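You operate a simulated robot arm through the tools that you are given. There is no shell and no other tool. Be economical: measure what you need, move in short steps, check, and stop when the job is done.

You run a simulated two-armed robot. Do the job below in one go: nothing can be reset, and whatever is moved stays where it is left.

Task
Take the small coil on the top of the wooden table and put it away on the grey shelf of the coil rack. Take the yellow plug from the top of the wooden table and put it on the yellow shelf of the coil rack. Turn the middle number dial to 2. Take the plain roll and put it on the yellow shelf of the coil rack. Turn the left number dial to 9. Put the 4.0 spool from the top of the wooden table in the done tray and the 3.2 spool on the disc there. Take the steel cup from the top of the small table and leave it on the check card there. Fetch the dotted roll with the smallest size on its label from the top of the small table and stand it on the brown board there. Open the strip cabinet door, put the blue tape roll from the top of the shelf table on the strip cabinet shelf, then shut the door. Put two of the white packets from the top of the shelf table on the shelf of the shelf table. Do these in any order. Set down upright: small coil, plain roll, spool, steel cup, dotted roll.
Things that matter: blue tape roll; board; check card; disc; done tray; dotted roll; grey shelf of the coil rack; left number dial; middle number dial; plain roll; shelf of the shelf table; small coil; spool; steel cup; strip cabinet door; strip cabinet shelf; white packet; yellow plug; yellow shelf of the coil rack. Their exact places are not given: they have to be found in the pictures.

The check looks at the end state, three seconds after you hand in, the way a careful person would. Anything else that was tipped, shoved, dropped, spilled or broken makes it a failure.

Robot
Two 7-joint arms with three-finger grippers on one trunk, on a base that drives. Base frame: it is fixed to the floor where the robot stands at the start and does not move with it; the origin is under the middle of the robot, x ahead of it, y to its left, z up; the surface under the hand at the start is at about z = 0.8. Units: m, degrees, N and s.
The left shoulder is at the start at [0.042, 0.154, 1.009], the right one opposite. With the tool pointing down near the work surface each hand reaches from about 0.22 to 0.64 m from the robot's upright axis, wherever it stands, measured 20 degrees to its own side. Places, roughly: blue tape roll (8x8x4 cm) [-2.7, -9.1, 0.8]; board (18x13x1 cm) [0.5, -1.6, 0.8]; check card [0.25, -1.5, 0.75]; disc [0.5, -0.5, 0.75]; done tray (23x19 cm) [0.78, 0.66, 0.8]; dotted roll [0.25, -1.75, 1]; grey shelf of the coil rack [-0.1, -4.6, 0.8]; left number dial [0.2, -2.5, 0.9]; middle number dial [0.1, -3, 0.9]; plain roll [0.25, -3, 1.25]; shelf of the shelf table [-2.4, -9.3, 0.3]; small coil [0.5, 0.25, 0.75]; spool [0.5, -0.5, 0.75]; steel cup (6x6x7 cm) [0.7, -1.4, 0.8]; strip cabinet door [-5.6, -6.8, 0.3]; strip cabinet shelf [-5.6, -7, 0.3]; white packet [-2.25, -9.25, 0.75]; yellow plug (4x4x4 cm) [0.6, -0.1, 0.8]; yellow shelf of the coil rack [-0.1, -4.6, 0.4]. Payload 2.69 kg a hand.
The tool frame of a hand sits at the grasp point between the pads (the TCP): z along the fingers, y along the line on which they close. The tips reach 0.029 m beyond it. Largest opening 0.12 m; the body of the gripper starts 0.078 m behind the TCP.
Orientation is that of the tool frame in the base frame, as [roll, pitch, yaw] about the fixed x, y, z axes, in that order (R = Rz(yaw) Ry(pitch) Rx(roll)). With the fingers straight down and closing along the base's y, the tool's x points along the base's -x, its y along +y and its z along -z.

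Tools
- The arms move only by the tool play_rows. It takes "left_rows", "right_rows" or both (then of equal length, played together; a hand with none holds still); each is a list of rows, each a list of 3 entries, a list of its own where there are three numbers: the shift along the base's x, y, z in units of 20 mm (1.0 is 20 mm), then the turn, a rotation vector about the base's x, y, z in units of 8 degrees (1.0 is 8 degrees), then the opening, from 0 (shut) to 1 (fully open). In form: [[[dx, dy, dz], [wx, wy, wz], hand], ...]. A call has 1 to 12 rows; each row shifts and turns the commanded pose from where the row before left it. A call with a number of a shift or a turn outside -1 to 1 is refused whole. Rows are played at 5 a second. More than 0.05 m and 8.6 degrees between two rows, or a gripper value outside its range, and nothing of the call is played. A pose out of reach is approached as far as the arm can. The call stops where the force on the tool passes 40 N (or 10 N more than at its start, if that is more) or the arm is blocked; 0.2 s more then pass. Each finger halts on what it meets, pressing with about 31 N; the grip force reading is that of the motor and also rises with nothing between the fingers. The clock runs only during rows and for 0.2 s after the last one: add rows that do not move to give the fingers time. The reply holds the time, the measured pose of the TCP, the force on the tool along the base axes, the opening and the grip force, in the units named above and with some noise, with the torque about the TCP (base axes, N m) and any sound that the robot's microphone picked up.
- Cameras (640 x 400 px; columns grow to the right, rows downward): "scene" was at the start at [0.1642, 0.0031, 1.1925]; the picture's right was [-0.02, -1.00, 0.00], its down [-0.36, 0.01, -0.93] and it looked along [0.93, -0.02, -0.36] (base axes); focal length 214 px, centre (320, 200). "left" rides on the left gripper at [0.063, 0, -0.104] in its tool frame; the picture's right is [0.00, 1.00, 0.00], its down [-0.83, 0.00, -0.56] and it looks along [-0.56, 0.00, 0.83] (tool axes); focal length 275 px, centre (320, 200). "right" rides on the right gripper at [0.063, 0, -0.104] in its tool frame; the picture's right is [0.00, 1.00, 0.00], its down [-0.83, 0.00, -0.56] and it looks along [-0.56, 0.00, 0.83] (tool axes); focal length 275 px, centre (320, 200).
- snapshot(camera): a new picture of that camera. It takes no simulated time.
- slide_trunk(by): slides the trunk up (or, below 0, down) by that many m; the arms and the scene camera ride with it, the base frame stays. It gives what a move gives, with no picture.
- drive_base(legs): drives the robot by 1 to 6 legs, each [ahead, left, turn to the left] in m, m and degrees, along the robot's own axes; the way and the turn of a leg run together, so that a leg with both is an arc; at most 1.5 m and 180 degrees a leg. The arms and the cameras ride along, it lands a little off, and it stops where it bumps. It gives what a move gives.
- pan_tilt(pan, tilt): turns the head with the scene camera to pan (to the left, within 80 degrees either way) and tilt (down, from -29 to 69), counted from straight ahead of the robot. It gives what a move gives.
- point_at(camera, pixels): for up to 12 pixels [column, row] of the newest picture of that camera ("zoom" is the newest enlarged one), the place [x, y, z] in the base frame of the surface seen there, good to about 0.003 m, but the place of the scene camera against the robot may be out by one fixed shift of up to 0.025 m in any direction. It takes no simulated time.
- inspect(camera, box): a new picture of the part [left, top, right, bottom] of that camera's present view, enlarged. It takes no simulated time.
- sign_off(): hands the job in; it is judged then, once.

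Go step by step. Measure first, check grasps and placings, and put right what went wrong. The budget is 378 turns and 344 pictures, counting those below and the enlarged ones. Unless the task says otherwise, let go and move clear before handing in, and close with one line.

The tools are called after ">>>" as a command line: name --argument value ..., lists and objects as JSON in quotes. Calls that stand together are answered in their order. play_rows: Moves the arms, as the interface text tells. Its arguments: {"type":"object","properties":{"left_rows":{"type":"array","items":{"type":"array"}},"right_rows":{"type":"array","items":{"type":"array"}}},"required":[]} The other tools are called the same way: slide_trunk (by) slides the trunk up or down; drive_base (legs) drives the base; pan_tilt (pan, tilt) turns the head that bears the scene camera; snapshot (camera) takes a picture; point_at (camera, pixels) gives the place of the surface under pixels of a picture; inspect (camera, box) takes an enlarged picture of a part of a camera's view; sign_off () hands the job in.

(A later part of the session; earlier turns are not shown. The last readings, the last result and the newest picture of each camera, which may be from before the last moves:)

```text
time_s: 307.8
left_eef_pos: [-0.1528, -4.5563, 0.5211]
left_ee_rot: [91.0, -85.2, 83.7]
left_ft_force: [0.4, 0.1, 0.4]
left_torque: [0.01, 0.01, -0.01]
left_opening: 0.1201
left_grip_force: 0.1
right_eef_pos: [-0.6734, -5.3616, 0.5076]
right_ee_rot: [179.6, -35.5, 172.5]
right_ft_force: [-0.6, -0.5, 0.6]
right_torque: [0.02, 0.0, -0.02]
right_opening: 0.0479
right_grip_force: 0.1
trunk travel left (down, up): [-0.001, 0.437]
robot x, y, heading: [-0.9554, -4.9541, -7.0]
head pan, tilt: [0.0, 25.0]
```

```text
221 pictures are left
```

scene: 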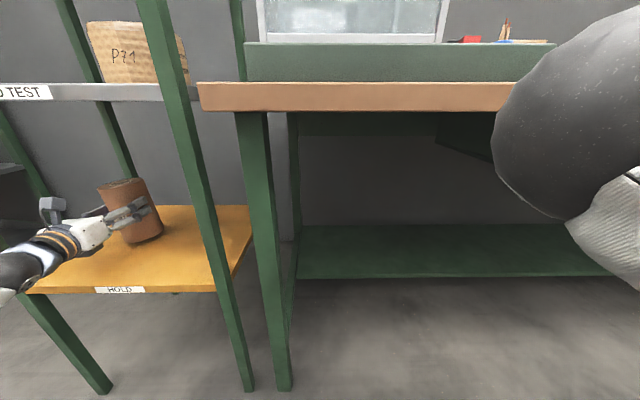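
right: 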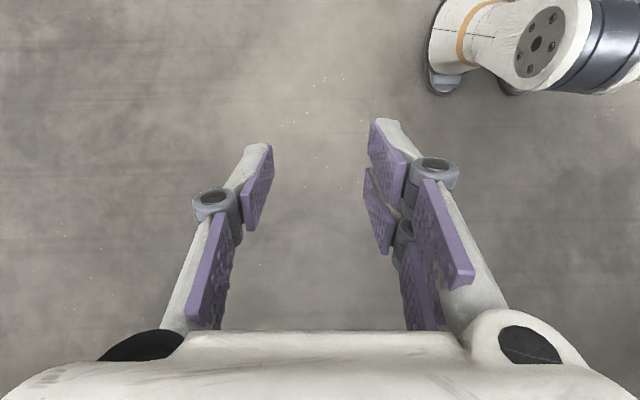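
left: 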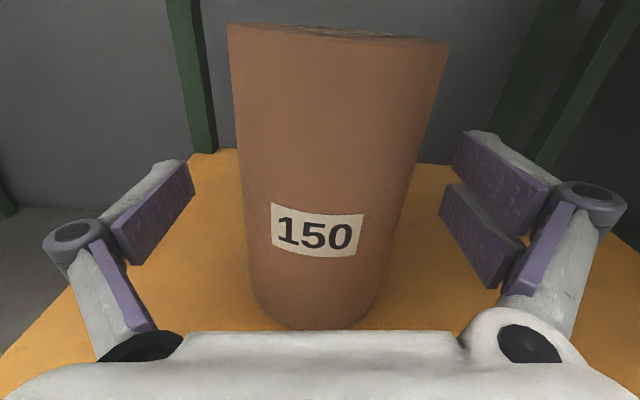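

Roll stands. Back out straight.

>>> drive_base --legs '[[-0.35, 0, 0]]'

>>> snapshot --camera "left"

>>> snapshot --camera "scene"

```text
time_s: 310.1
left_eef_pos: [-0.5003, -4.5126, 0.5213]
left_ee_rot: [91.1, -85.2, 83.7]
left_ft_force: [-0.2, -0.1, 0.4]
left_torque: [0.0, 0.0, 0.02]
left_opening: 0.1198
left_grip_force: 0.1
right_eef_pos: [-1.0191, -5.3178, 0.5077]
right_ee_rot: [179.7, -35.6, 172.5]
right_ft_force: [0.8, 0.8, -0.4]
right_torque: [0.03, 0.03, 0.01]
right_opening: 0.0478
right_grip_force: 0.1
trunk travel left (down, up): [-0.001, 0.437]
robot x, y, heading: [-1.3008, -4.9082, -6.9]
head pan, tilt: [0.0, 25.0]
```

```text
220 pictures are left
```

left: 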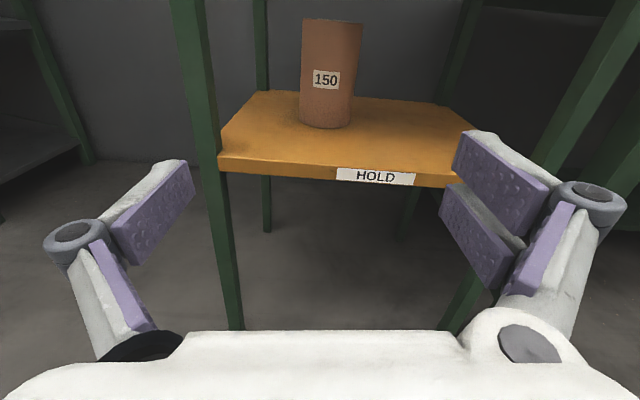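

```text
219 pictures are left
```

scene: 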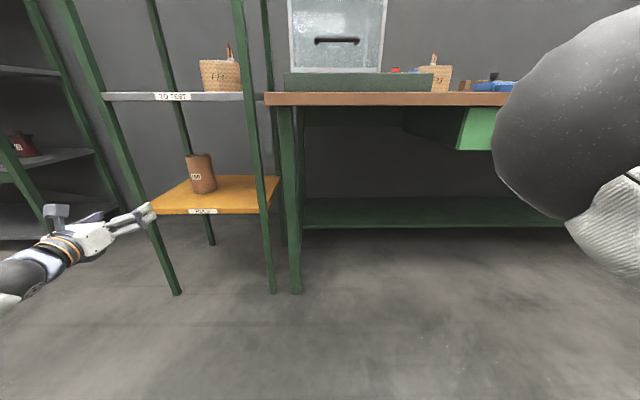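

Plain roll stands on the yellow shelf. Next: coil and plug from the wooden table. Raise the trunk back and check hand poses.

>>> slide_trunk --by 0.376

>>> snapshot --camera "scene"

```text
time_s: 313.7
left_eef_pos: [-0.5011, -4.5115, 0.9024]
left_ee_rot: [86.9, -85.3, 88.0]
left_ft_force: [0.0, 0.1, 0.2]
left_torque: [0.0, -0.02, 0.0]
left_opening: 0.1201
left_grip_force: 0.1
right_eef_pos: [-1.0189, -5.3185, 0.884]
right_ee_rot: [179.7, -35.6, 172.6]
right_ft_force: [-0.8, 0.8, -0.4]
right_torque: [0.01, 0.02, -0.01]
right_opening: 0.0477
right_grip_force: 0.0
trunk travel left (down, up): [-0.377, 0.061]
robot x, y, heading: [-1.3037, -4.9104, -7.0]
head pan, tilt: [0.0, 25.0]
```

```text
218 pictures are left
```

scene: 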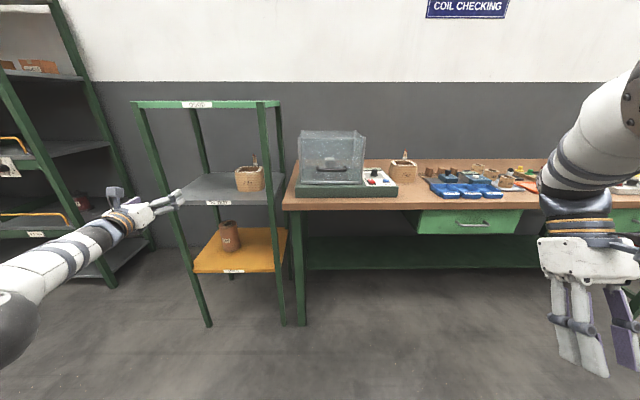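

The trunk raise was a clean translation. Straighten the right hand and draw the left hand in before travelling.

>>> play_rows --left_rows '[[[-1, 0.12, 0.5], [0, 0, 0], 0.6], [[-1, 0.12, 0.5], [0, 0, 0], 0.6], [[-1, 0.12, 0.5], [0, 0, 0], 0.6], [[-1, 0.12, 0.5], [0, 0, 0], 0.6], [[-1, 0.12, 0.5], [0, 0, 0], 0.6], [[-1, 0.12, 0.5], [0, 0, 0], 0.6], [[-1, 0.12, 0.5], [0, 0, 0], 0.6], [[-1, 0.12, 0.5], [0, 0, 0], 0.6], [[0, 0, 0], [0, 0, 0], 0.6]]' --right_rows '[[[0.5, 0, 0.5], [-0.12, -0.99, 0], 0.6], [[0.5, 0, 0.5], [-0.12, -0.99, 0], 0.6], [[0.5, 0, 0.5], [-0.12, -0.99, 0], 0.6], [[0.5, 0, 0.5], [-0.12, -0.99, 0], 0.6], [[0.5, 0.5, 0.5], [-0.05, -0.45, 0], 0.6], [[0, 0.5, 0.5], [0, 0, 0], 0.6], [[0, 0.5, 0.5], [0, 0, 0], 0.6], [[0, 0.5, 0.5], [0, 0, 0], 0.6], [[0, 0, 0], [0, 0, 0], 0.6]]'

>>> drive_base --legs '[[0, 0, 7], [0.5, 0, 0], [0, 1.5, 0], [0, 1.5, 0], [0, 1.5, 0]]'

```text
time_s: 315.7
left_eef_pos: [-0.6613, -4.4932, 0.9822]
left_ee_rot: [86.5, -85.3, 88.1]
left_ft_force: [0.5, 0.4, 0.2]
left_torque: [-0.02, 0.0, 0.02]
left_opening: 0.0719
left_grip_force: 0.0
left hand out of reach, approached as far as the arm can: row 3
right_eef_pos: [-0.9675, -5.2775, 0.9634]
right_ee_rot: [179.3, -0.1, 172.7]
right_ft_force: [-0.3, 0.5, 0.1]
right_torque: [-0.02, -0.01, -0.01]
right_opening: 0.0721
right_grip_force: 0.1
trunk travel left (down, up): [-0.377, 0.061]
robot x, y, heading: [-1.303, -4.91, -6.9]
head pan, tilt: [0.0, 25.0]
```

```text
time_s: 320.7
left_eef_pos: [-0.215, -4.3824, 0.9812]
left_ee_rot: [87.9, -85.6, 92.6]
left_ft_force: [-6.8, -10.8, 1.3]
left_torque: [0.18, -0.09, 0.51]
left_opening: 0.0752
left_grip_force: 2.0
right_eef_pos: [-0.4256, -5.1891, 0.9638]
right_ee_rot: [179.2, 0.1, 179.6]
right_ft_force: [-0.3, -0.4, 0.5]
right_torque: [-0.02, -0.04, 0.0]
right_opening: 0.072
right_grip_force: 0.1
trunk travel left (down, up): [-0.377, 0.061]
robot x, y, heading: [-0.7985, -4.8616, 0.3]
head pan, tilt: [0.0, 25.0]
stopped in leg 3: the force on the tool passed its limit at 49 N (the readings are from after the stop); the commanded pose is now the measured one
```

The left hand touched the rack's left post (49 N) – I should have backed off first. Move right a bit, back out, and check the rack.

>>> drive_base --legs '[[0, -0.04, 0], [-0.3, 0, 0]]'

>>> snapshot --camera "scene"

>>> snapshot --camera "left"

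```text
time_s: 323.4
left_eef_pos: [-0.5143, -4.4214, 0.9791]
left_ee_rot: [89.6, -85.5, 90.9]
left_ft_force: [-0.5, -0.3, 0.0]
left_torque: [-0.02, 0.02, -0.02]
left_opening: 0.072
left_grip_force: 0.0
right_eef_pos: [-0.7285, -5.2294, 0.9642]
right_ee_rot: [179.3, 0.0, 179.3]
right_ft_force: [-0.2, 0.1, -1.0]
right_torque: [-0.02, -0.01, 0.0]
right_opening: 0.072
right_grip_force: 0.1
trunk travel left (down, up): [-0.377, 0.061]
robot x, y, heading: [-1.0982, -4.8961, -0.8]
head pan, tilt: [0.0, 25.0]
```

```text
217 pictures are left
```

scene: 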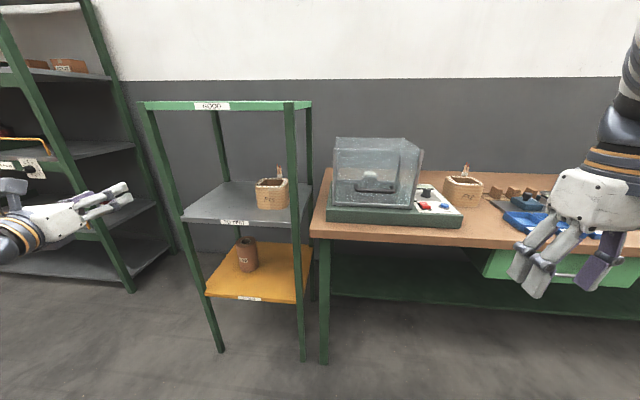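

```text
216 pictures are left
```

left: 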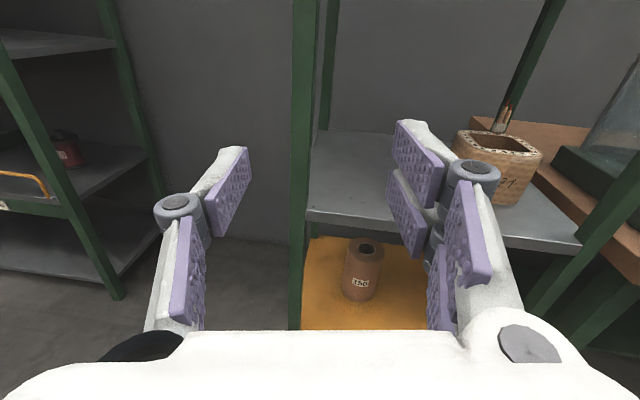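

>>> point_at --camera "left" --pixels '[[305, 150], [305, 280], [350, 210], [575, 240], [365, 270]]'

>>> drive_base --legs '[[0.15, 1.2, 0], [0.1, 1.5, 0], [0.05, 1.5, 0]]'

```text
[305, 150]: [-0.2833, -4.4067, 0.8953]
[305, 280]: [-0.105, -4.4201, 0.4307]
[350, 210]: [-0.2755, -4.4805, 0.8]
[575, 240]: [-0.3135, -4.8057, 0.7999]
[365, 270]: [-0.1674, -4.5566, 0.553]
```

```text
refused: leg 2 is longer than a leg can be; nothing moved
```

Rack unmoved (post still at (-0.283,-4.407)). Travel north.

>>> drive_base --legs '[[0, 1.3, 0], [0.2, 1.3, 0], [0.2, 1.3, 0]]'

>>> drive_base --legs '[[0.1, 1.35, 0]]'

>>> snapshot --camera "scene"

```text
time_s: 353.2
left_eef_pos: [-0.064, -0.5293, 0.9794]
left_ee_rot: [90.0, -85.5, 89.6]
left_ft_force: [0.4, -0.3, 0.3]
left_torque: [0.01, 0.0, -0.06]
left_opening: 0.072
left_grip_force: 0.0
right_eef_pos: [-0.2903, -1.3341, 0.963]
right_ee_rot: [179.2, 0.0, 178.4]
right_ft_force: [0.0, 0.2, -0.3]
right_torque: [0.0, 0.01, -0.01]
right_opening: 0.0718
right_grip_force: 0.1
trunk travel left (down, up): [-0.377, 0.061]
robot x, y, heading: [-0.6565, -1.0013, -1.1]
head pan, tilt: [0.0, 25.0]
```

```text
time_s: 363.7
left_eef_pos: [0.0665, 0.8185, 0.9792]
left_ee_rot: [89.9, -85.5, 89.6]
left_ft_force: [-0.1, -0.3, 0.0]
left_torque: [-0.02, -0.01, -0.04]
left_opening: 0.072
left_grip_force: 0.0
right_eef_pos: [-0.1617, 0.0137, 0.964]
right_ee_rot: [179.2, 0.0, 178.3]
right_ft_force: [0.3, 0.5, -0.1]
right_torque: [-0.01, -0.03, -0.01]
right_opening: 0.072
right_grip_force: 0.0
trunk travel left (down, up): [-0.377, 0.061]
robot x, y, heading: [-0.5315, 0.3471, -1.4]
head pan, tilt: [0.0, 25.0]
```

```text
215 pictures are left
```

scene: 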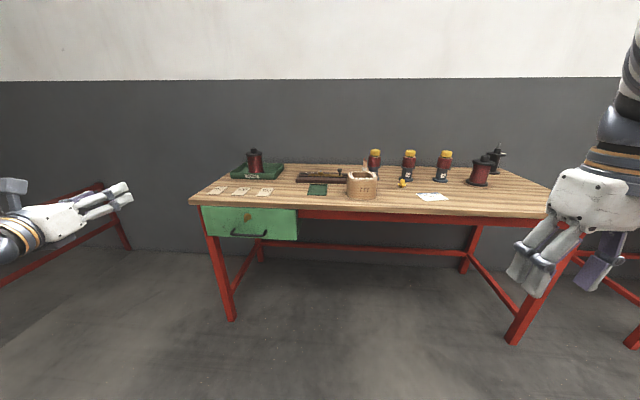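

Turn the base to about −50° here and roll the left hand back to the default side (180°), in free space.

>>> drive_base --legs '[[0, 0, -48.6]]'

>>> play_rows --left_rows '[[[0, 0, 0], [-0.656, 0.755, 0], 0.6], [[0, 0, 0], [-0.656, 0.755, 0], 0.6], [[0, 0, 0], [-0.656, 0.755, 0], 0.6], [[0, 0, 0], [-0.656, 0.755, 0], 0.6], [[0, 0, 0], [-0.656, 0.755, 0], 0.6], [[0, 0, 0], [-0.656, 0.755, 0], 0.6], [[0, 0, 0], [-0.656, 0.755, 0], 0.6], [[0, 0, 0], [-0.656, 0.755, 0], 0.6], [[0, 0, 0], [-0.656, 0.755, 0], 0.6], [[0, 0, 0], [-0.656, 0.755, 0], 0.6], [[0, 0, 0], [-0.656, 0.755, 0], 0.6]]'

>>> play_rows --left_rows '[[[0, 0, 0], [-0.656, 0.755, 0], 0.6], [[0, 0, 0], [-0.656, 0.755, 0], 0.6], [[0, 0, 0], [-0.656, 0.755, 0], 0.6], [[0, 0, 0], [-0.656, 0.755, 0], 0.6], [[0, 0, 0], [-0.656, 0.755, 0], 0.6], [[0, 0, 0], [-0.656, 0.755, 0], 0.6], [[0, 0, 0], [-0.656, 0.755, 0], 0.6], [[0, 0, 0], [-0.656, 0.755, 0], 0.6], [[0, 0, 0], [-0.656, 0.755, 0], 0.6], [[0, 0, 0], [-0.656, 0.755, 0], 0.6], [[0, 0, 0], [-0.656, 0.755, 0], 0.6]]'

```text
time_s: 366.3
left_eef_pos: [0.2184, 0.2146, 0.9793]
left_ee_rot: [90.0, -85.4, 41.2]
left_ft_force: [0.1, -0.4, 0.3]
left_torque: [0.01, -0.01, 0.02]
left_opening: 0.0718
left_grip_force: 0.0
right_eef_pos: [-0.5341, -0.1498, 0.9634]
right_ee_rot: [179.4, 0.0, 129.9]
right_ft_force: [-0.8, 0.7, 0.8]
right_torque: [0.03, 0.0, -0.03]
right_opening: 0.0719
right_grip_force: 0.1
trunk travel left (down, up): [-0.377, 0.061]
robot x, y, heading: [-0.534, 0.3477, -49.7]
head pan, tilt: [0.0, 25.0]
```

```text
time_s: 368.7
left_eef_pos: [0.2188, 0.2138, 0.9799]
left_ee_rot: [90.0, 2.7, 40.9]
left_ft_force: [-0.4, 0.0, 0.4]
left_torque: [-0.02, 0.01, 0.0]
left_opening: 0.0723
left_grip_force: 0.0
right_eef_pos: [-0.5344, -0.1503, 0.9632]
right_ee_rot: [179.3, -0.1, 130.0]
right_ft_force: [-0.2, -0.1, -0.5]
right_torque: [0.02, -0.02, -0.01]
right_opening: 0.0719
right_grip_force: 0.1
trunk travel left (down, up): [-0.377, 0.061]
robot x, y, heading: [-0.5304, 0.3444, -49.6]
head pan, tilt: [0.0, 25.0]
```

```text
time_s: 371.1
left_eef_pos: [0.218, 0.2152, 0.9791]
left_ee_rot: [-93.4, 89.2, -142.7]
left_ft_force: [-0.1, 0.2, 0.0]
left_torque: [0.02, -0.02, 0.04]
left_opening: 0.0717
left_grip_force: 0.1
right_eef_pos: [-0.5351, -0.1508, 0.9646]
right_ee_rot: [179.3, 0.0, 130.0]
right_ft_force: [-0.4, 0.4, 0.3]
right_torque: [0.01, -0.02, 0.0]
right_opening: 0.0719
right_grip_force: 0.1
trunk travel left (down, up): [-0.377, 0.061]
robot x, y, heading: [-0.531, 0.3491, -49.6]
head pan, tilt: [0.0, 25.0]
```

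Now yaw the hand 43° inward and tilt it 45° down while moving it toward the robot's centre line.

>>> play_rows --left_rows '[[[-1, -0.9, 0.3], [0, 0, -1], 1], [[-1, -0.9, 0.3], [0, 0, -1], 1], [[-1, -0.9, 0.3], [0, 0, -1], 1], [[-1, -0.9, 0.3], [0, 0, -1], 1], [[-1, -0.9, 0.3], [0, 0, -1], 1], [[-1, -0.9, 0], [0, 0, -0.4], 1], [[-1, -0.9, 0], [0.99, -0.05, 0], 1], [[-1, -0.9, 0], [0.99, -0.05, 0], 1], [[-1, -0.9, 0], [0.99, -0.05, 0], 1], [[-1, -0.9, 0], [0.99, -0.05, 0], 1], [[-1, -0.9, 0], [0.99, -0.05, 0], 1], [[0, 0, 0], [0.6, -0.03, 0], 1]]'

>>> snapshot --camera "scene"

```text
time_s: 373.7
left_eef_pos: [-0.0008, 0.0161, 1.01]
left_ee_rot: [-179.9, 45.4, 87.9]
left_ft_force: [-0.6, -1.0, 0.3]
left_torque: [0.02, 0.03, 0.01]
left_opening: 0.1198
left_grip_force: 0.0
right_eef_pos: [-0.5342, -0.1495, 0.9633]
right_ee_rot: [179.3, -0.1, 130.0]
right_ft_force: [0.5, 0.6, 0.9]
right_torque: [0.01, 0.0, -0.04]
right_opening: 0.072
right_grip_force: 0.1
trunk travel left (down, up): [-0.377, 0.061]
robot x, y, heading: [-0.5292, 0.3456, -49.8]
head pan, tilt: [0.0, 25.0]
```

```text
214 pictures are left
```

scene: 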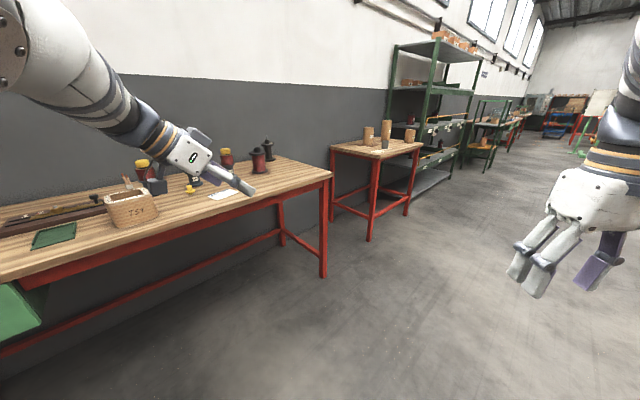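

Hand is at 45° tilt, heading −92°. Drive so it's above-behind the coil.

>>> drive_base --legs '[[0.142, 0.509, 0]]'

>>> snapshot --camera "left"

```text
time_s: 378.1
left_eef_pos: [0.4791, 0.241, 1.0098]
left_ee_rot: [-179.9, 45.6, 88.1]
left_ft_force: [0.4, 0.3, -0.5]
left_torque: [0.01, -0.02, 0.0]
left_opening: 0.1199
left_grip_force: 0.2
right_eef_pos: [-0.0526, 0.0725, 0.9637]
right_ee_rot: [179.3, -0.1, 130.1]
right_ft_force: [-0.2, 0.5, -0.2]
right_torque: [0.04, 0.02, 0.01]
right_opening: 0.0719
right_grip_force: 0.0
trunk travel left (down, up): [-0.377, 0.061]
robot x, y, heading: [-0.0486, 0.568, -49.6]
head pan, tilt: [0.0, 25.0]
```

```text
213 pictures are left
```

left: 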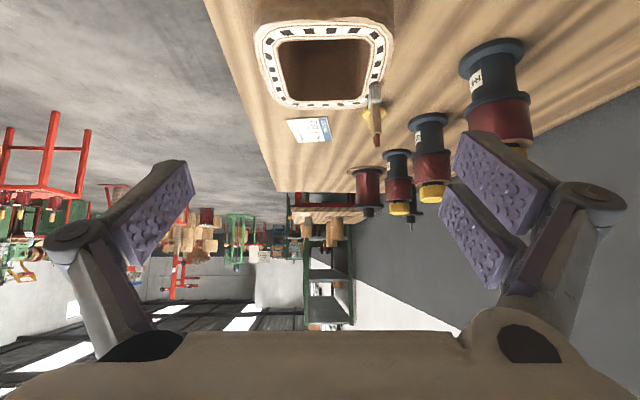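

>>> point_at --camera "left" --pixels '[[260, 60], [390, 55], [268, 90], [382, 80], [300, 22], [325, 103], [270, 35], [385, 40], [375, 92]]'

>>> inspect --camera "left" --box '[230, 0, 420, 160]'

```text
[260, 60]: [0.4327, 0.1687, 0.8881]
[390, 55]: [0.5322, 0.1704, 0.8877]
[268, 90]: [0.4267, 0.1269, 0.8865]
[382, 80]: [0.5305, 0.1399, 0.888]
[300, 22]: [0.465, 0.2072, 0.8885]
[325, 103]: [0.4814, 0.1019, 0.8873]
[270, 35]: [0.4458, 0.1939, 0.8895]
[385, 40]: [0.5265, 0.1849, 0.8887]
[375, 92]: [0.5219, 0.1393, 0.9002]
```

```text
2.50 times, centred on (325, 80) of left
```

zoom: 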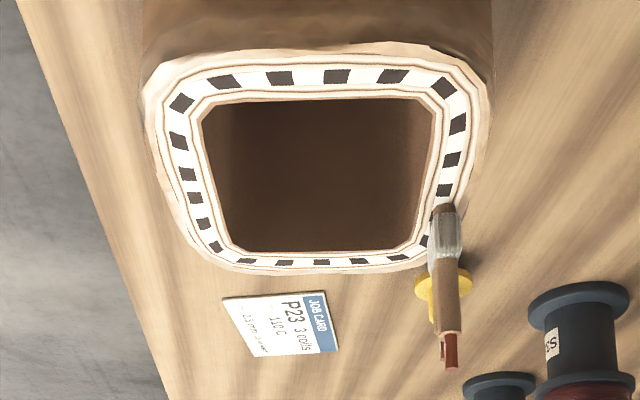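

Coil spans x 0.427–0.535 at y≈0.17; centre 0.481. Descend to pre-grasp, then approach along the tool axis with the hand fully open.

>>> play_rows --left_rows '[[[0.1, -0.12, -1], [0, 0, 0], 1], [[0, -0.12, -1], [0, 0, 0], 1], [[0, -0.12, -1], [0, 0, 0], 1], [[0, -0.12, -1], [0, 0, 0], 1], [[0, 0, 0], [0, 0, 0], 1]]'

>>> snapshot --camera "left"

```text
time_s: 379.3
left_eef_pos: [0.4797, 0.2327, 0.9291]
left_ee_rot: [180.0, 45.5, 88.0]
left_ft_force: [0.6, 0.1, -1.1]
left_torque: [-0.02, 0.01, 0.03]
left_opening: 0.1198
left_grip_force: 0.0
right_eef_pos: [-0.0525, 0.0731, 0.9631]
right_ee_rot: [179.3, -0.1, 130.0]
right_ft_force: [0.2, -0.1, 0.4]
right_torque: [-0.02, 0.04, 0.0]
right_opening: 0.072
right_grip_force: 0.0
trunk travel left (down, up): [-0.377, 0.061]
robot x, y, heading: [-0.0514, 0.5701, -49.2]
head pan, tilt: [0.0, 25.0]
```

```text
211 pictures are left
```

left: 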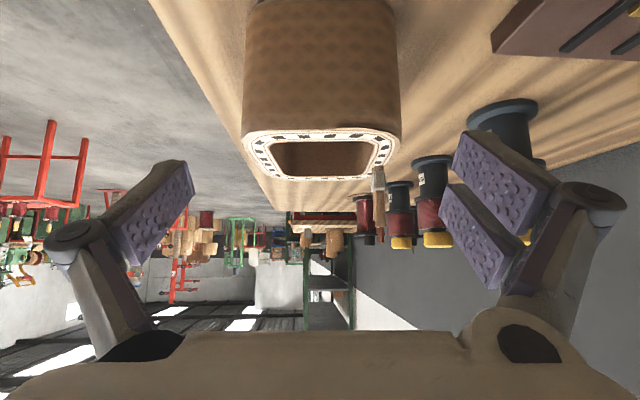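

Centred (cols 243–402). Advance.

>>> play_rows --left_rows '[[[0.05, -0.77, -0.76], [0, 0, 0], 1], [[0, -0.77, -0.76], [0, 0, 0], 1], [[0, -0.77, -0.76], [0, 0, 0], 1], [[0, -0.77, -0.76], [0, 0, 0], 1], [[0, 0, 0], [0, 0, 0], 1]]'

>>> snapshot --camera "left"

```text
time_s: 380.5
left_eef_pos: [0.4804, 0.1709, 0.8683]
left_ee_rot: [-180.0, 45.4, 88.0]
left_ft_force: [1.4, 0.1, -0.5]
left_torque: [0.03, -0.03, 0.01]
left_opening: 0.1197
left_grip_force: 0.0
right_eef_pos: [-0.0528, 0.0724, 0.9647]
right_ee_rot: [179.3, 0.0, 130.1]
right_ft_force: [1.0, -0.1, 0.5]
right_torque: [0.01, -0.01, 0.02]
right_opening: 0.072
right_grip_force: 0.0
trunk travel left (down, up): [-0.377, 0.061]
robot x, y, heading: [-0.0514, 0.5671, -49.5]
head pan, tilt: [0.0, 25.0]
```

```text
210 pictures are left
```

left: 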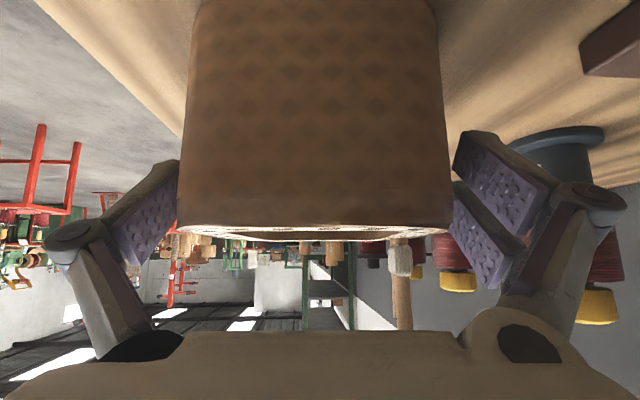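

No contact; coil sits between the fingers. Close and lift a little.

>>> play_rows --left_rows '[[[0, 0, 0], [0, 0, 0], 0.7], [[0, 0, 0], [0, 0, 0], 0.6], [[0, 0, 0], [0, 0, 0], 0.6], [[0, 0, 0.5], [0, 0, 0], 0.6], [[0, 0, 0.5], [0, 0, 0], 0.6], [[0, 0, 0.5], [0, 0, 0], 0.6], [[0, 0, 0], [0, 0, 0], 0.6]]'

>>> snapshot --camera "left"

>>> pan_tilt --pan 10 --tilt 35

>>> snapshot --camera "scene"

```text
time_s: 382.1
left_eef_pos: [0.4806, 0.1698, 0.8984]
left_ee_rot: [-179.9, 45.4, 88.0]
left_ft_force: [0.2, 0.5, -5.1]
left_torque: [0.16, -0.02, -0.05]
left_opening: 0.1098
left_grip_force: 30.8
right_eef_pos: [-0.0533, 0.0724, 0.9627]
right_ee_rot: [179.3, 0.0, 130.2]
right_ft_force: [0.0, 0.7, -0.1]
right_torque: [-0.02, 0.0, -0.02]
right_opening: 0.0721
right_grip_force: 0.1
trunk travel left (down, up): [-0.377, 0.061]
robot x, y, heading: [-0.0508, 0.5682, -49.4]
head pan, tilt: [0.0, 25.0]
```

```text
209 pictures are left
```

left: 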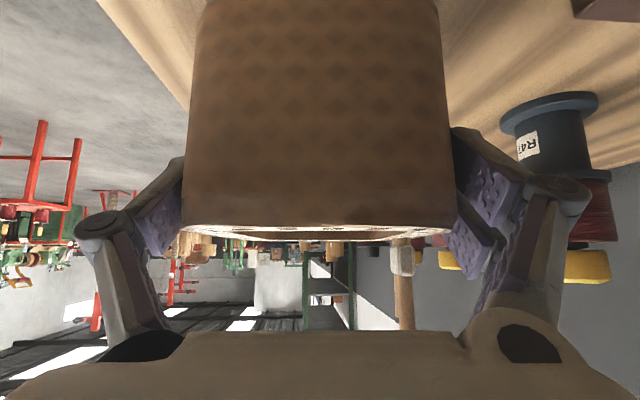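

```text
time_s: 382.9
left_eef_pos: [0.4812, 0.1703, 0.8979]
left_ee_rot: [-179.9, 45.5, 88.2]
left_ft_force: [-0.5, -0.5, -5.9]
left_torque: [0.13, 0.0, -0.01]
left_opening: 0.1099
left_grip_force: 31.2
right_eef_pos: [-0.0533, 0.0722, 0.9642]
right_ee_rot: [179.3, 0.0, 130.1]
right_ft_force: [-0.2, 0.1, 1.3]
right_torque: [0.0, -0.02, 0.03]
right_opening: 0.0722
right_grip_force: 0.0
trunk travel left (down, up): [-0.377, 0.061]
robot x, y, heading: [-0.0494, 0.5673, -49.5]
head pan, tilt: [10.0, 35.0]
```

```text
208 pictures are left
```

scene: 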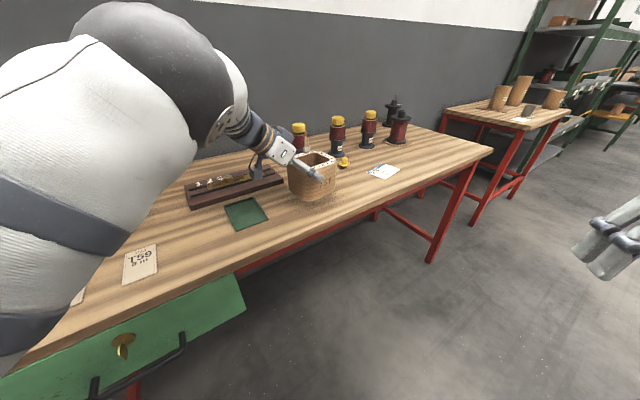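

Coil held level (≈0.55 kg). Lift higher, then reposition to heading 0 for the plug with the right hand.

>>> play_rows --left_rows '[[[0, 0, 1], [0, 0, 0], 0.6], [[0, 0, 1], [0, 0, 0], 0.6], [[0, 0, 1], [0, 0, 0], 0.6], [[0, 0, 1], [0, 0, 0], 0.6], [[0, 0, 1], [0, 0, 0], 0.6], [[0, 0, 1], [0, 0, 0], 0.6]]'

>>> drive_base --legs '[[-0.3, 0, 0], [0, 0, 49.5], [0, -0.7, 0], [0.2, 0, 0]]'

>>> snapshot --camera "right"

>>> snapshot --camera "scene"

```text
time_s: 384.2
left_eef_pos: [0.4824, 0.1703, 1.0188]
left_ee_rot: [180.0, 45.5, 88.0]
left_ft_force: [-0.3, -0.8, -4.3]
left_torque: [0.14, -0.01, -0.02]
left_opening: 0.11
left_grip_force: 30.9
right_eef_pos: [-0.0533, 0.0737, 0.963]
right_ee_rot: [179.3, 0.0, 130.1]
right_ft_force: [0.2, -0.5, 0.1]
right_torque: [0.01, -0.03, 0.03]
right_opening: 0.0719
right_grip_force: 0.0
trunk travel left (down, up): [-0.377, 0.061]
robot x, y, heading: [-0.0545, 0.5681, -49.5]
head pan, tilt: [10.0, 35.0]
```

```text
time_s: 395.2
left_eef_pos: [0.6094, 0.2376, 1.0179]
left_ee_rot: [-179.9, 45.5, 137.8]
left_ft_force: [-0.4, 0.1, -6.6]
left_torque: [0.1, 0.09, 0.0]
left_opening: 0.1095
left_grip_force: 31.3
right_eef_pos: [0.3379, -0.2335, 0.9631]
right_ee_rot: [179.4, 0.0, 179.8]
right_ft_force: [0.3, 0.4, 0.1]
right_torque: [-0.01, 0.03, 0.02]
right_opening: 0.072
right_grip_force: 0.1
trunk travel left (down, up): [-0.377, 0.061]
robot x, y, heading: [-0.0406, 0.09, 0.4]
head pan, tilt: [10.0, 35.0]
```

```text
207 pictures are left
```

right: 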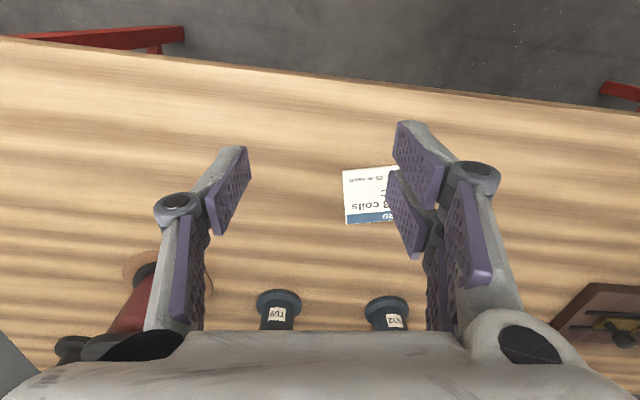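

```text
206 pictures are left
```

scene: 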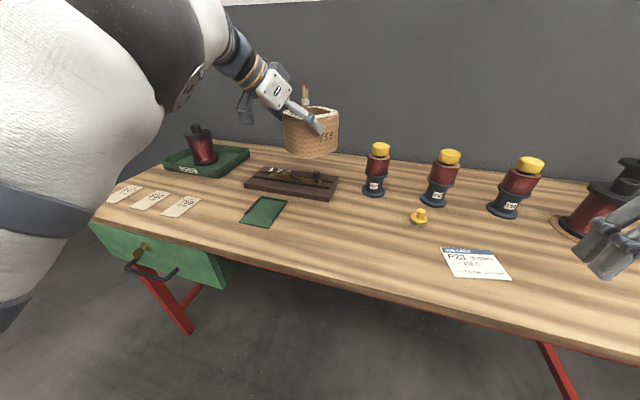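

Raise the right hand and move it toward the plug to measure it; creep 4 cm ahead.

>>> drive_base --legs '[[0.04, 0, 0]]'

>>> play_rows --right_rows '[[[0, 0, 1], [0, 0, 0], 0.6], [[0, 0.5, 1], [0, 0, 0], 0.6], [[0.5, 1, 0.5], [0, 0, 0], 0.6], [[0.5, 1, 0], [0, 0, 0], 0.6], [[0.5, 1, 0], [0, 0, 0], 0.6], [[0.5, 1, 0], [0, 0, 0], 0.6], [[0.5, 1, 0], [0, 0, 0], 0.6], [[0.5, 1, 0], [0, 0, 0], 0.6], [[0.5, 1, 0], [0, 0, 0], 0.6], [[0, 0.8, 0], [0, 0, 0], 0.6]]'

>>> snapshot --camera "right"

```text
time_s: 396.1
left_eef_pos: [0.6493, 0.2385, 1.018]
left_ee_rot: [-179.8, 45.4, 138.1]
left_ft_force: [0.2, -0.5, -6.4]
left_torque: [0.07, 0.12, -0.03]
left_opening: 0.1098
left_grip_force: 31.1
right_eef_pos: [0.3782, -0.2315, 0.9638]
right_ee_rot: [179.4, 0.0, 180.0]
right_ft_force: [0.7, -0.6, -0.5]
right_torque: [0.04, 0.04, -0.03]
right_opening: 0.0722
right_grip_force: 0.1
trunk travel left (down, up): [-0.377, 0.061]
robot x, y, heading: [0.0002, 0.0893, 0.4]
head pan, tilt: [10.0, 35.0]
```

```text
time_s: 398.3
left_eef_pos: [0.6497, 0.2388, 1.0185]
left_ee_rot: [-179.9, 45.5, 137.9]
left_ft_force: [0.8, -0.7, -6.1]
left_torque: [0.11, 0.11, -0.01]
left_opening: 0.1093
left_grip_force: 31.1
right_eef_pos: [0.4701, -0.0859, 1.0138]
right_ee_rot: [179.3, -0.1, 179.9]
right_ft_force: [-0.1, -0.1, 0.7]
right_torque: [0.03, -0.03, -0.01]
right_opening: 0.0721
right_grip_force: 0.0
right hand out of reach, approached as far as the arm can: row 2, 3, 4, 5
trunk travel left (down, up): [-0.377, 0.061]
robot x, y, heading: [0.0008, 0.0904, 0.3]
head pan, tilt: [10.0, 35.0]
```

```text
205 pictures are left
```

right: 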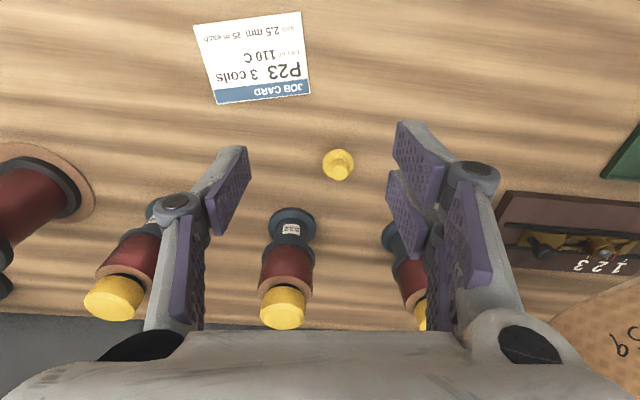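

>>> point_at --camera "right" --pixels '[[338, 172], [338, 160], [325, 162], [352, 162], [338, 180], [338, 150], [292, 212], [400, 222]]'

>>> inspect --camera "right" --box '[300, 130, 380, 200]'

```text
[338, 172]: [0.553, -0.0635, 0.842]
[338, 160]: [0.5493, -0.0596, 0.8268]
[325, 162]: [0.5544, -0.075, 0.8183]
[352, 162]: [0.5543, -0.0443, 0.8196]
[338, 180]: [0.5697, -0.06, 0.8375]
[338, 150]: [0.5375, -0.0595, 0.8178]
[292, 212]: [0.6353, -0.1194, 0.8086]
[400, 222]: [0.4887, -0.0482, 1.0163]
```

```text
5.71 times, centred on (340, 165) of right
```

zoom: 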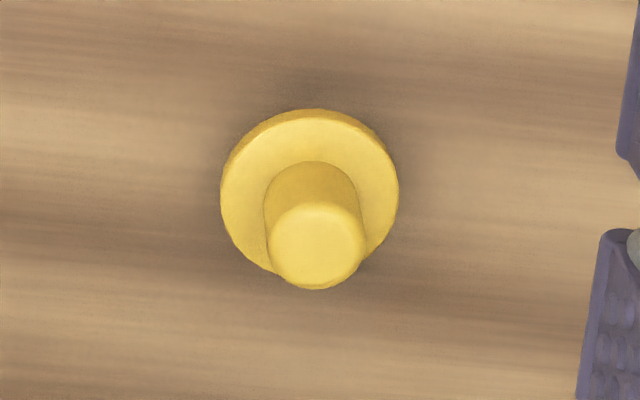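

Plug centre (0.556,-0.060). Move over it and descend to z 0.836.

>>> play_rows --right_rows '[[[0.86, 0.26, 0], [0, 0, 0], 0.6], [[0.86, 0.26, 0], [0, 0, 0], 0.6], [[0.86, 0.26, 0], [0, 0, 0], 0.6], [[0.86, 0.26, -0.5], [0, 0, 0], 0.6], [[0.86, 0.26, -1], [0, 0, 0], 0.6], [[0, 0, -1], [0, 0, 0], 0.6], [[0, 0, -1], [0, 0, 0], 0.6], [[0, 0, -1], [0, 0, 0], 0.6], [[0, 0, 0], [0, 0, 0], 0.6]]'

>>> snapshot --camera "right"

```text
time_s: 400.3
left_eef_pos: [0.6488, 0.2375, 1.0183]
left_ee_rot: [-179.9, 45.4, 137.9]
left_ft_force: [-0.4, 0.3, -5.7]
left_torque: [0.1, 0.09, 0.02]
left_opening: 0.1095
left_grip_force: 31.3
right_eef_pos: [0.5533, -0.0599, 0.9226]
right_ee_rot: [179.4, 0.0, 180.0]
right_ft_force: [-0.4, -0.3, 0.1]
right_torque: [0.0, 0.0, 0.02]
right_opening: 0.072
right_grip_force: 0.1
trunk travel left (down, up): [-0.377, 0.061]
robot x, y, heading: [-0.0045, 0.0895, 0.8]
head pan, tilt: [10.0, 35.0]
```

```text
203 pictures are left
```

right: 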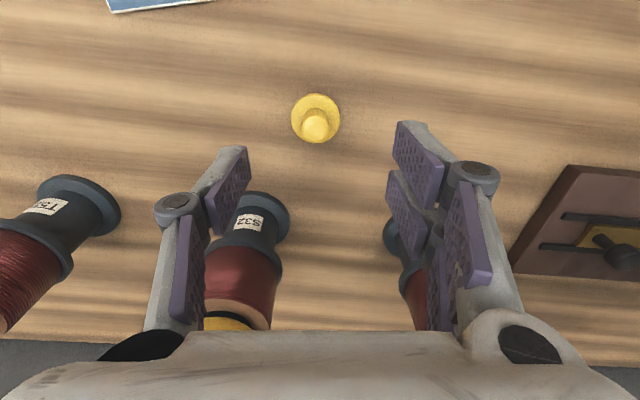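

>>> play_rows --right_rows '[[[0.1, 0, -1], [0, 0, 0], 0.6], [[0, 0, -1], [0, 0, 0], 0.6], [[0, 0, -1], [0, 0, 0], 0.6], [[0, 0, -1], [0, 0, 0], 0.6], [[0, 0, -0.3], [0, 0, 0], 0.6], [[0, 0, 0], [0, 0, 0], 0.2], [[0, 0, 0], [0, 0, 0], 0.1], [[0, 0, 0], [0, 0, 0], 0.1], [[0, 0, 1], [0, 0, 0], 0.1], [[0, 0, 1], [0, 0, 0], 0.1]]'

>>> snapshot --camera "right"

```text
time_s: 402.5
left_eef_pos: [0.6485, 0.239, 1.0188]
left_ee_rot: [-179.9, 45.5, 137.9]
left_ft_force: [-0.2, -0.1, -5.1]
left_torque: [0.09, 0.12, 0.01]
left_opening: 0.1097
left_grip_force: 31.4
right_eef_pos: [0.5567, -0.0582, 0.8772]
right_ee_rot: [179.3, 0.0, 179.9]
right_ft_force: [-0.5, 0.6, -1.1]
right_torque: [-0.01, -0.02, -0.02]
right_opening: 0.0352
right_grip_force: 31.0
trunk travel left (down, up): [-0.377, 0.061]
robot x, y, heading: [-0.002, 0.0923, 0.4]
head pan, tilt: [10.0, 35.0]
```

```text
202 pictures are left
```

right: 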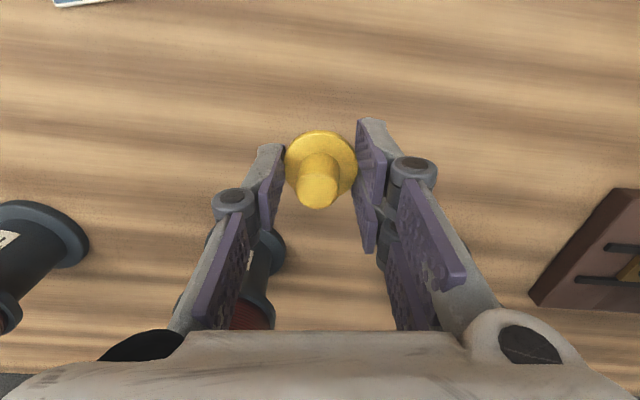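

Plug held. Raise and draw in the right hand, then travel to the rack.

>>> play_rows --right_rows '[[[0, 0, 1], [0, 0, 0], 0.1], [[0, 0, 1], [0, 0, 0], 0.1], [[0, 0, 1], [0, 0, 0], 0.1], [[0, 0, 1], [0, 0, 0], 0.1], [[0, 0, 1], [0, 0, 0], 0.1], [[-0.5, 0, 1], [0, 0, 0], 0.1], [[-1, -0.3, 1], [0, 0, 0], 0.1], [[-1, -0.6, 0], [0, 0, 0], 0.1], [[-1, -1, 0], [0, 0, 0], 0.1], [[-1, -1, 0], [0, 0, 0], 0.1], [[-1, -1, 0], [0, 0, 0], 0.1], [[-1, -1, 0], [0, 0, 0], 0.1]]'

>>> drive_base --legs '[[-0.7, 0, 0], [0, -1.4, 0], [-0.1, -1.4, 0], [0, -1.4, 0]]'

>>> snapshot --camera "scene"

```text
time_s: 405.1
left_eef_pos: [0.6483, 0.2377, 1.0187]
left_ee_rot: [-179.9, 45.5, 137.8]
left_ft_force: [-1.0, 0.0, -5.5]
left_torque: [0.11, 0.05, 0.02]
left_opening: 0.1097
left_grip_force: 30.5
right_eef_pos: [0.4248, -0.1579, 1.0181]
right_ee_rot: [179.3, 0.0, 179.8]
right_ft_force: [-0.6, -0.2, 0.2]
right_torque: [-0.01, -0.02, 0.02]
right_opening: 0.0352
right_grip_force: 30.7
trunk travel left (down, up): [-0.377, 0.061]
robot x, y, heading: [0.0008, 0.0902, 0.2]
head pan, tilt: [10.0, 35.0]
```

```text
time_s: 440.4
left_eef_pos: [-0.0962, -3.9612, 1.0175]
left_ee_rot: [-179.9, 45.5, 138.3]
left_ft_force: [0.7, 0.4, -5.7]
left_torque: [0.1, 0.06, 0.0]
left_opening: 0.1093
left_grip_force: 31.0
right_eef_pos: [-0.3159, -4.3583, 1.0173]
right_ee_rot: [179.3, 0.0, -179.8]
right_ft_force: [-0.7, -0.5, 0.5]
right_torque: [0.04, 0.01, 0.02]
right_opening: 0.035
right_grip_force: 30.5
trunk travel left (down, up): [-0.377, 0.061]
robot x, y, heading: [-0.7457, -4.1147, 0.7]
head pan, tilt: [10.0, 35.0]
```

```text
201 pictures are left
```

scene: 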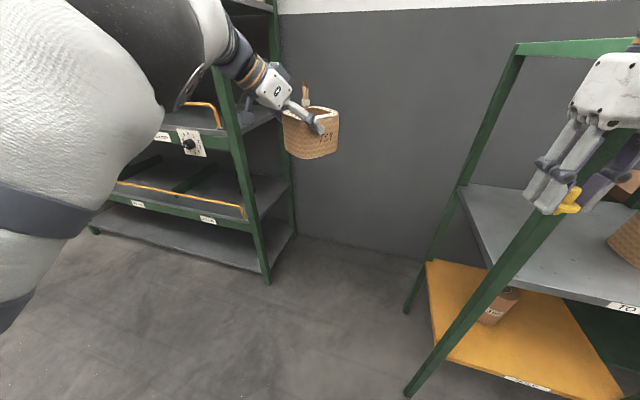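

Right hand is within 5 cm of the rack post – back off first, then turn to face the rack and yaw the left hand straight.

>>> drive_base --legs '[[-0.4, 0, 0], [0, 0, -7.7]]'

>>> play_rows --left_rows '[[[0, 0, 0], [0, 0, 1], 0.6], [[0, 0, 0], [0, 0, 1], 0.6], [[0, 0, 0], [0, 0, 1], 0.6], [[0, 0, 0], [0, 0, 1], 0.6], [[0, 0, 0], [0, 0, 1], 0.6], [[0, 0, 0], [0, 0, 0.25], 0.6], [[0, 0, 0], [0, 0, 0], 0.6]]'

>>> snapshot --camera "scene"

```text
time_s: 443.5
left_eef_pos: [-0.4802, -4.0534, 1.0175]
left_ee_rot: [-179.9, 45.4, 130.9]
left_ft_force: [0.3, 0.3, -5.0]
left_torque: [0.1, 0.11, 0.03]
left_opening: 0.1093
left_grip_force: 31.1
right_eef_pos: [-0.75, -4.4162, 1.0173]
right_ee_rot: [179.4, -0.1, 172.8]
right_ft_force: [0.4, -0.9, -0.7]
right_torque: [0.03, -0.03, -0.03]
right_opening: 0.0353
right_grip_force: 31.0
trunk travel left (down, up): [-0.377, 0.061]
robot x, y, heading: [-1.1442, -4.1172, -6.9]
head pan, tilt: [10.0, 35.0]
```

```text
time_s: 445.1
left_eef_pos: [-0.4808, -4.0532, 1.0183]
left_ee_rot: [-179.9, 45.5, 172.8]
left_ft_force: [-0.4, -0.1, -5.0]
left_torque: [0.0, 0.1, 0.0]
left_opening: 0.1095
left_grip_force: 30.9
right_eef_pos: [-0.7506, -4.4175, 1.018]
right_ee_rot: [179.2, 0.0, 172.8]
right_ft_force: [0.0, 0.1, 0.0]
right_torque: [-0.02, 0.01, -0.02]
right_opening: 0.0349
right_grip_force: 30.8
trunk travel left (down, up): [-0.377, 0.061]
robot x, y, heading: [-1.1386, -4.1201, -6.8]
head pan, tilt: [10.0, 35.0]
```

```text
200 pictures are left
```

scene: 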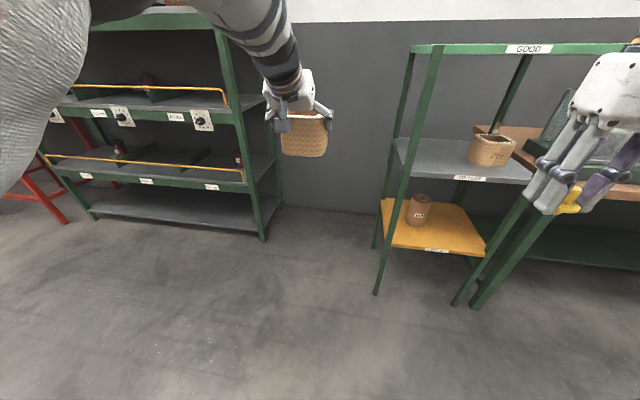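

Drive right 0.446, lower the coil to just above shelf height, and check before entering.

>>> drive_base --legs '[[0, -0.446, 0]]'

>>> play_rows --left_rows '[[[0, 0, -1], [0, 0, 0], 0.6], [[0, 0, -1], [0, 0, 0], 0.6], [[0, 0, -1], [0, 0, 0], 0.6], [[0, 0, -1], [0, 0, 0], 0.6], [[0, 0, -1], [0, 0, 0], 0.6], [[0, 0, -0.6], [0, 0, 0], 0.6], [[0, 0, 0], [0, 0, 0], 0.6]]'

>>> snapshot --camera "scene"

>>> snapshot --camera "left"

```text
time_s: 449.1
left_eef_pos: [-0.5331, -4.4943, 1.0186]
left_ee_rot: [-179.9, 45.4, 172.7]
left_ft_force: [0.0, -0.1, -5.8]
left_torque: [0.01, 0.15, -0.01]
left_opening: 0.1098
left_grip_force: 30.8
right_eef_pos: [-0.804, -4.8595, 1.0177]
right_ee_rot: [179.4, 0.0, 172.7]
right_ft_force: [0.5, 0.1, -0.4]
right_torque: [0.01, 0.0, 0.0]
right_opening: 0.0349
right_grip_force: 31.0
trunk travel left (down, up): [-0.377, 0.061]
robot x, y, heading: [-1.1971, -4.5652, -6.9]
head pan, tilt: [10.0, 35.0]
```

```text
time_s: 450.7
left_eef_pos: [-0.532, -4.4946, 0.9061]
left_ee_rot: [-179.9, 45.4, 172.7]
left_ft_force: [0.3, 0.5, -5.3]
left_torque: [0.02, 0.13, 0.0]
left_opening: 0.1094
left_grip_force: 30.8
right_eef_pos: [-0.8037, -4.8594, 1.0189]
right_ee_rot: [179.3, 0.0, 172.8]
right_ft_force: [0.1, -0.2, -0.5]
right_torque: [0.02, 0.0, 0.02]
right_opening: 0.035
right_grip_force: 31.3
trunk travel left (down, up): [-0.377, 0.061]
robot x, y, heading: [-1.1957, -4.5601, -7.0]
head pan, tilt: [10.0, 35.0]
```

```text
199 pictures are left
```

scene: 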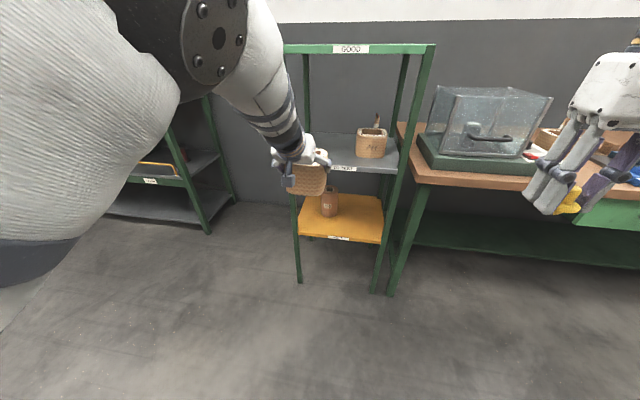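

```text
198 pictures are left
```

left: 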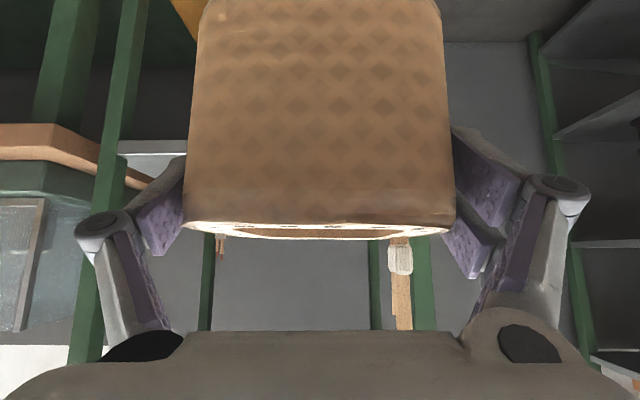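

>>> point_at --camera "left" --pixels '[[425, 300], [375, 290], [205, 280], [110, 200], [220, 245], [150, 155]]'

>>> point_at --camera "scene" --pixels '[[371, 145], [360, 148], [384, 148], [371, 130], [371, 157], [340, 150], [298, 100], [420, 100]]'

```text
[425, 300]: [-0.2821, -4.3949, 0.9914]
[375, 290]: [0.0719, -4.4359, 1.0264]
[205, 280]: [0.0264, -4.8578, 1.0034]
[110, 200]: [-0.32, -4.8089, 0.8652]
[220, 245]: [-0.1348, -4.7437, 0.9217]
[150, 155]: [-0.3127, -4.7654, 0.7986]
```

```text
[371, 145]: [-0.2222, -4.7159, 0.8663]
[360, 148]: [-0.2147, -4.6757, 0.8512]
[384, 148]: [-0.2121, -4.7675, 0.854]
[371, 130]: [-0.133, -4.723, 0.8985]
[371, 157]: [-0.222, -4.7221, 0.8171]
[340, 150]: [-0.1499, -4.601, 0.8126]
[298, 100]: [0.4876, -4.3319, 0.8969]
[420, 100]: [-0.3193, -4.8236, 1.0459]
```

Path is clear (free width −4.41…−4.665, hand centre at −4.536). Drive in 0.345.

>>> drive_base --legs '[[0.345, 0, 0]]'

>>> snapshot --camera "left"

>>> snapshot --camera "scene"

```text
time_s: 452.9
left_eef_pos: [-0.1923, -4.5345, 0.907]
left_ee_rot: [-179.8, 45.5, 172.8]
left_ft_force: [0.2, 0.7, -5.5]
left_torque: [0.01, 0.15, 0.0]
left_opening: 0.1094
left_grip_force: 30.7
right_eef_pos: [-0.4619, -4.8994, 1.0192]
right_ee_rot: [179.2, 0.1, 172.9]
right_ft_force: [0.6, 0.6, 0.4]
right_torque: [0.01, 0.0, 0.04]
right_opening: 0.0351
right_grip_force: 31.0
trunk travel left (down, up): [-0.377, 0.061]
robot x, y, heading: [-0.8557, -4.6015, -6.8]
head pan, tilt: [10.0, 35.0]
```

```text
197 pictures are left
```

left: 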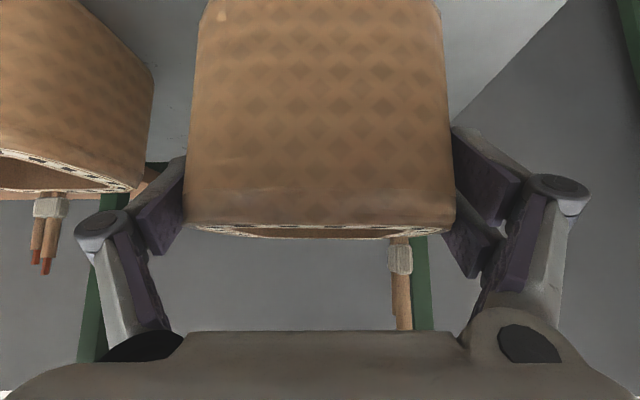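

```text
196 pictures are left
```

scene: 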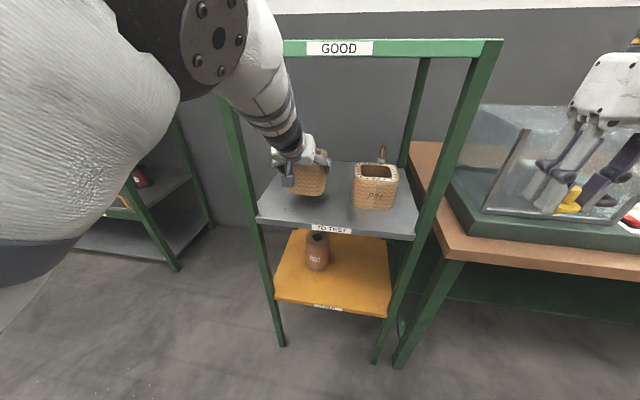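

Inside. Lower onto the shelf.

>>> play_rows --left_rows '[[[0, 0, -0.8], [0, 0, 0], 0.6], [[0, 0, -0.6], [0, 0, 0], 0.6], [[0, 0, -0.3], [0, 0, 0], 0.6], [[0, 0, 0], [0, 0, 0], 0.6]]'

```text
time_s: 453.9
left_eef_pos: [-0.1929, -4.5345, 0.8721]
left_ee_rot: [-179.8, 45.4, 172.8]
left_ft_force: [0.3, -0.4, -6.3]
left_torque: [-0.01, 0.09, 0.01]
left_opening: 0.1094
left_grip_force: 30.6
right_eef_pos: [-0.4613, -4.8997, 1.0172]
right_ee_rot: [179.3, 0.0, 172.9]
right_ft_force: [0.1, -0.6, -0.5]
right_torque: [0.0, 0.0, 0.01]
right_opening: 0.0352
right_grip_force: 31.3
trunk travel left (down, up): [-0.377, 0.061]
robot x, y, heading: [-0.8534, -4.6035, -6.9]
head pan, tilt: [10.0, 35.0]
```

>>> play_rows --left_rows '[[[0, 0, -0.2], [0, 0, 0], 0.6], [[0, 0, -0.1], [0, 0, 0], 0.6], [[0, 0, 0], [0, 0, 0], 0.6]]'

```text
time_s: 454.7
left_eef_pos: [-0.1924, -4.5344, 0.8695]
left_ee_rot: [-180.0, 45.7, 172.9]
left_ft_force: [-0.6, -0.5, 10.0]
left_torque: [-0.86, -0.53, 0.04]
left_opening: 0.1099
left_grip_force: 30.9
right_eef_pos: [-0.4632, -4.8996, 1.0179]
right_ee_rot: [179.3, 0.1, 173.0]
right_ft_force: [-0.2, 0.3, -0.2]
right_torque: [-0.01, -0.02, 0.0]
right_opening: 0.0355
right_grip_force: 30.9
trunk travel left (down, up): [-0.377, 0.061]
robot x, y, heading: [-0.8557, -4.6017, -6.6]
head pan, tilt: [10.0, 35.0]
```

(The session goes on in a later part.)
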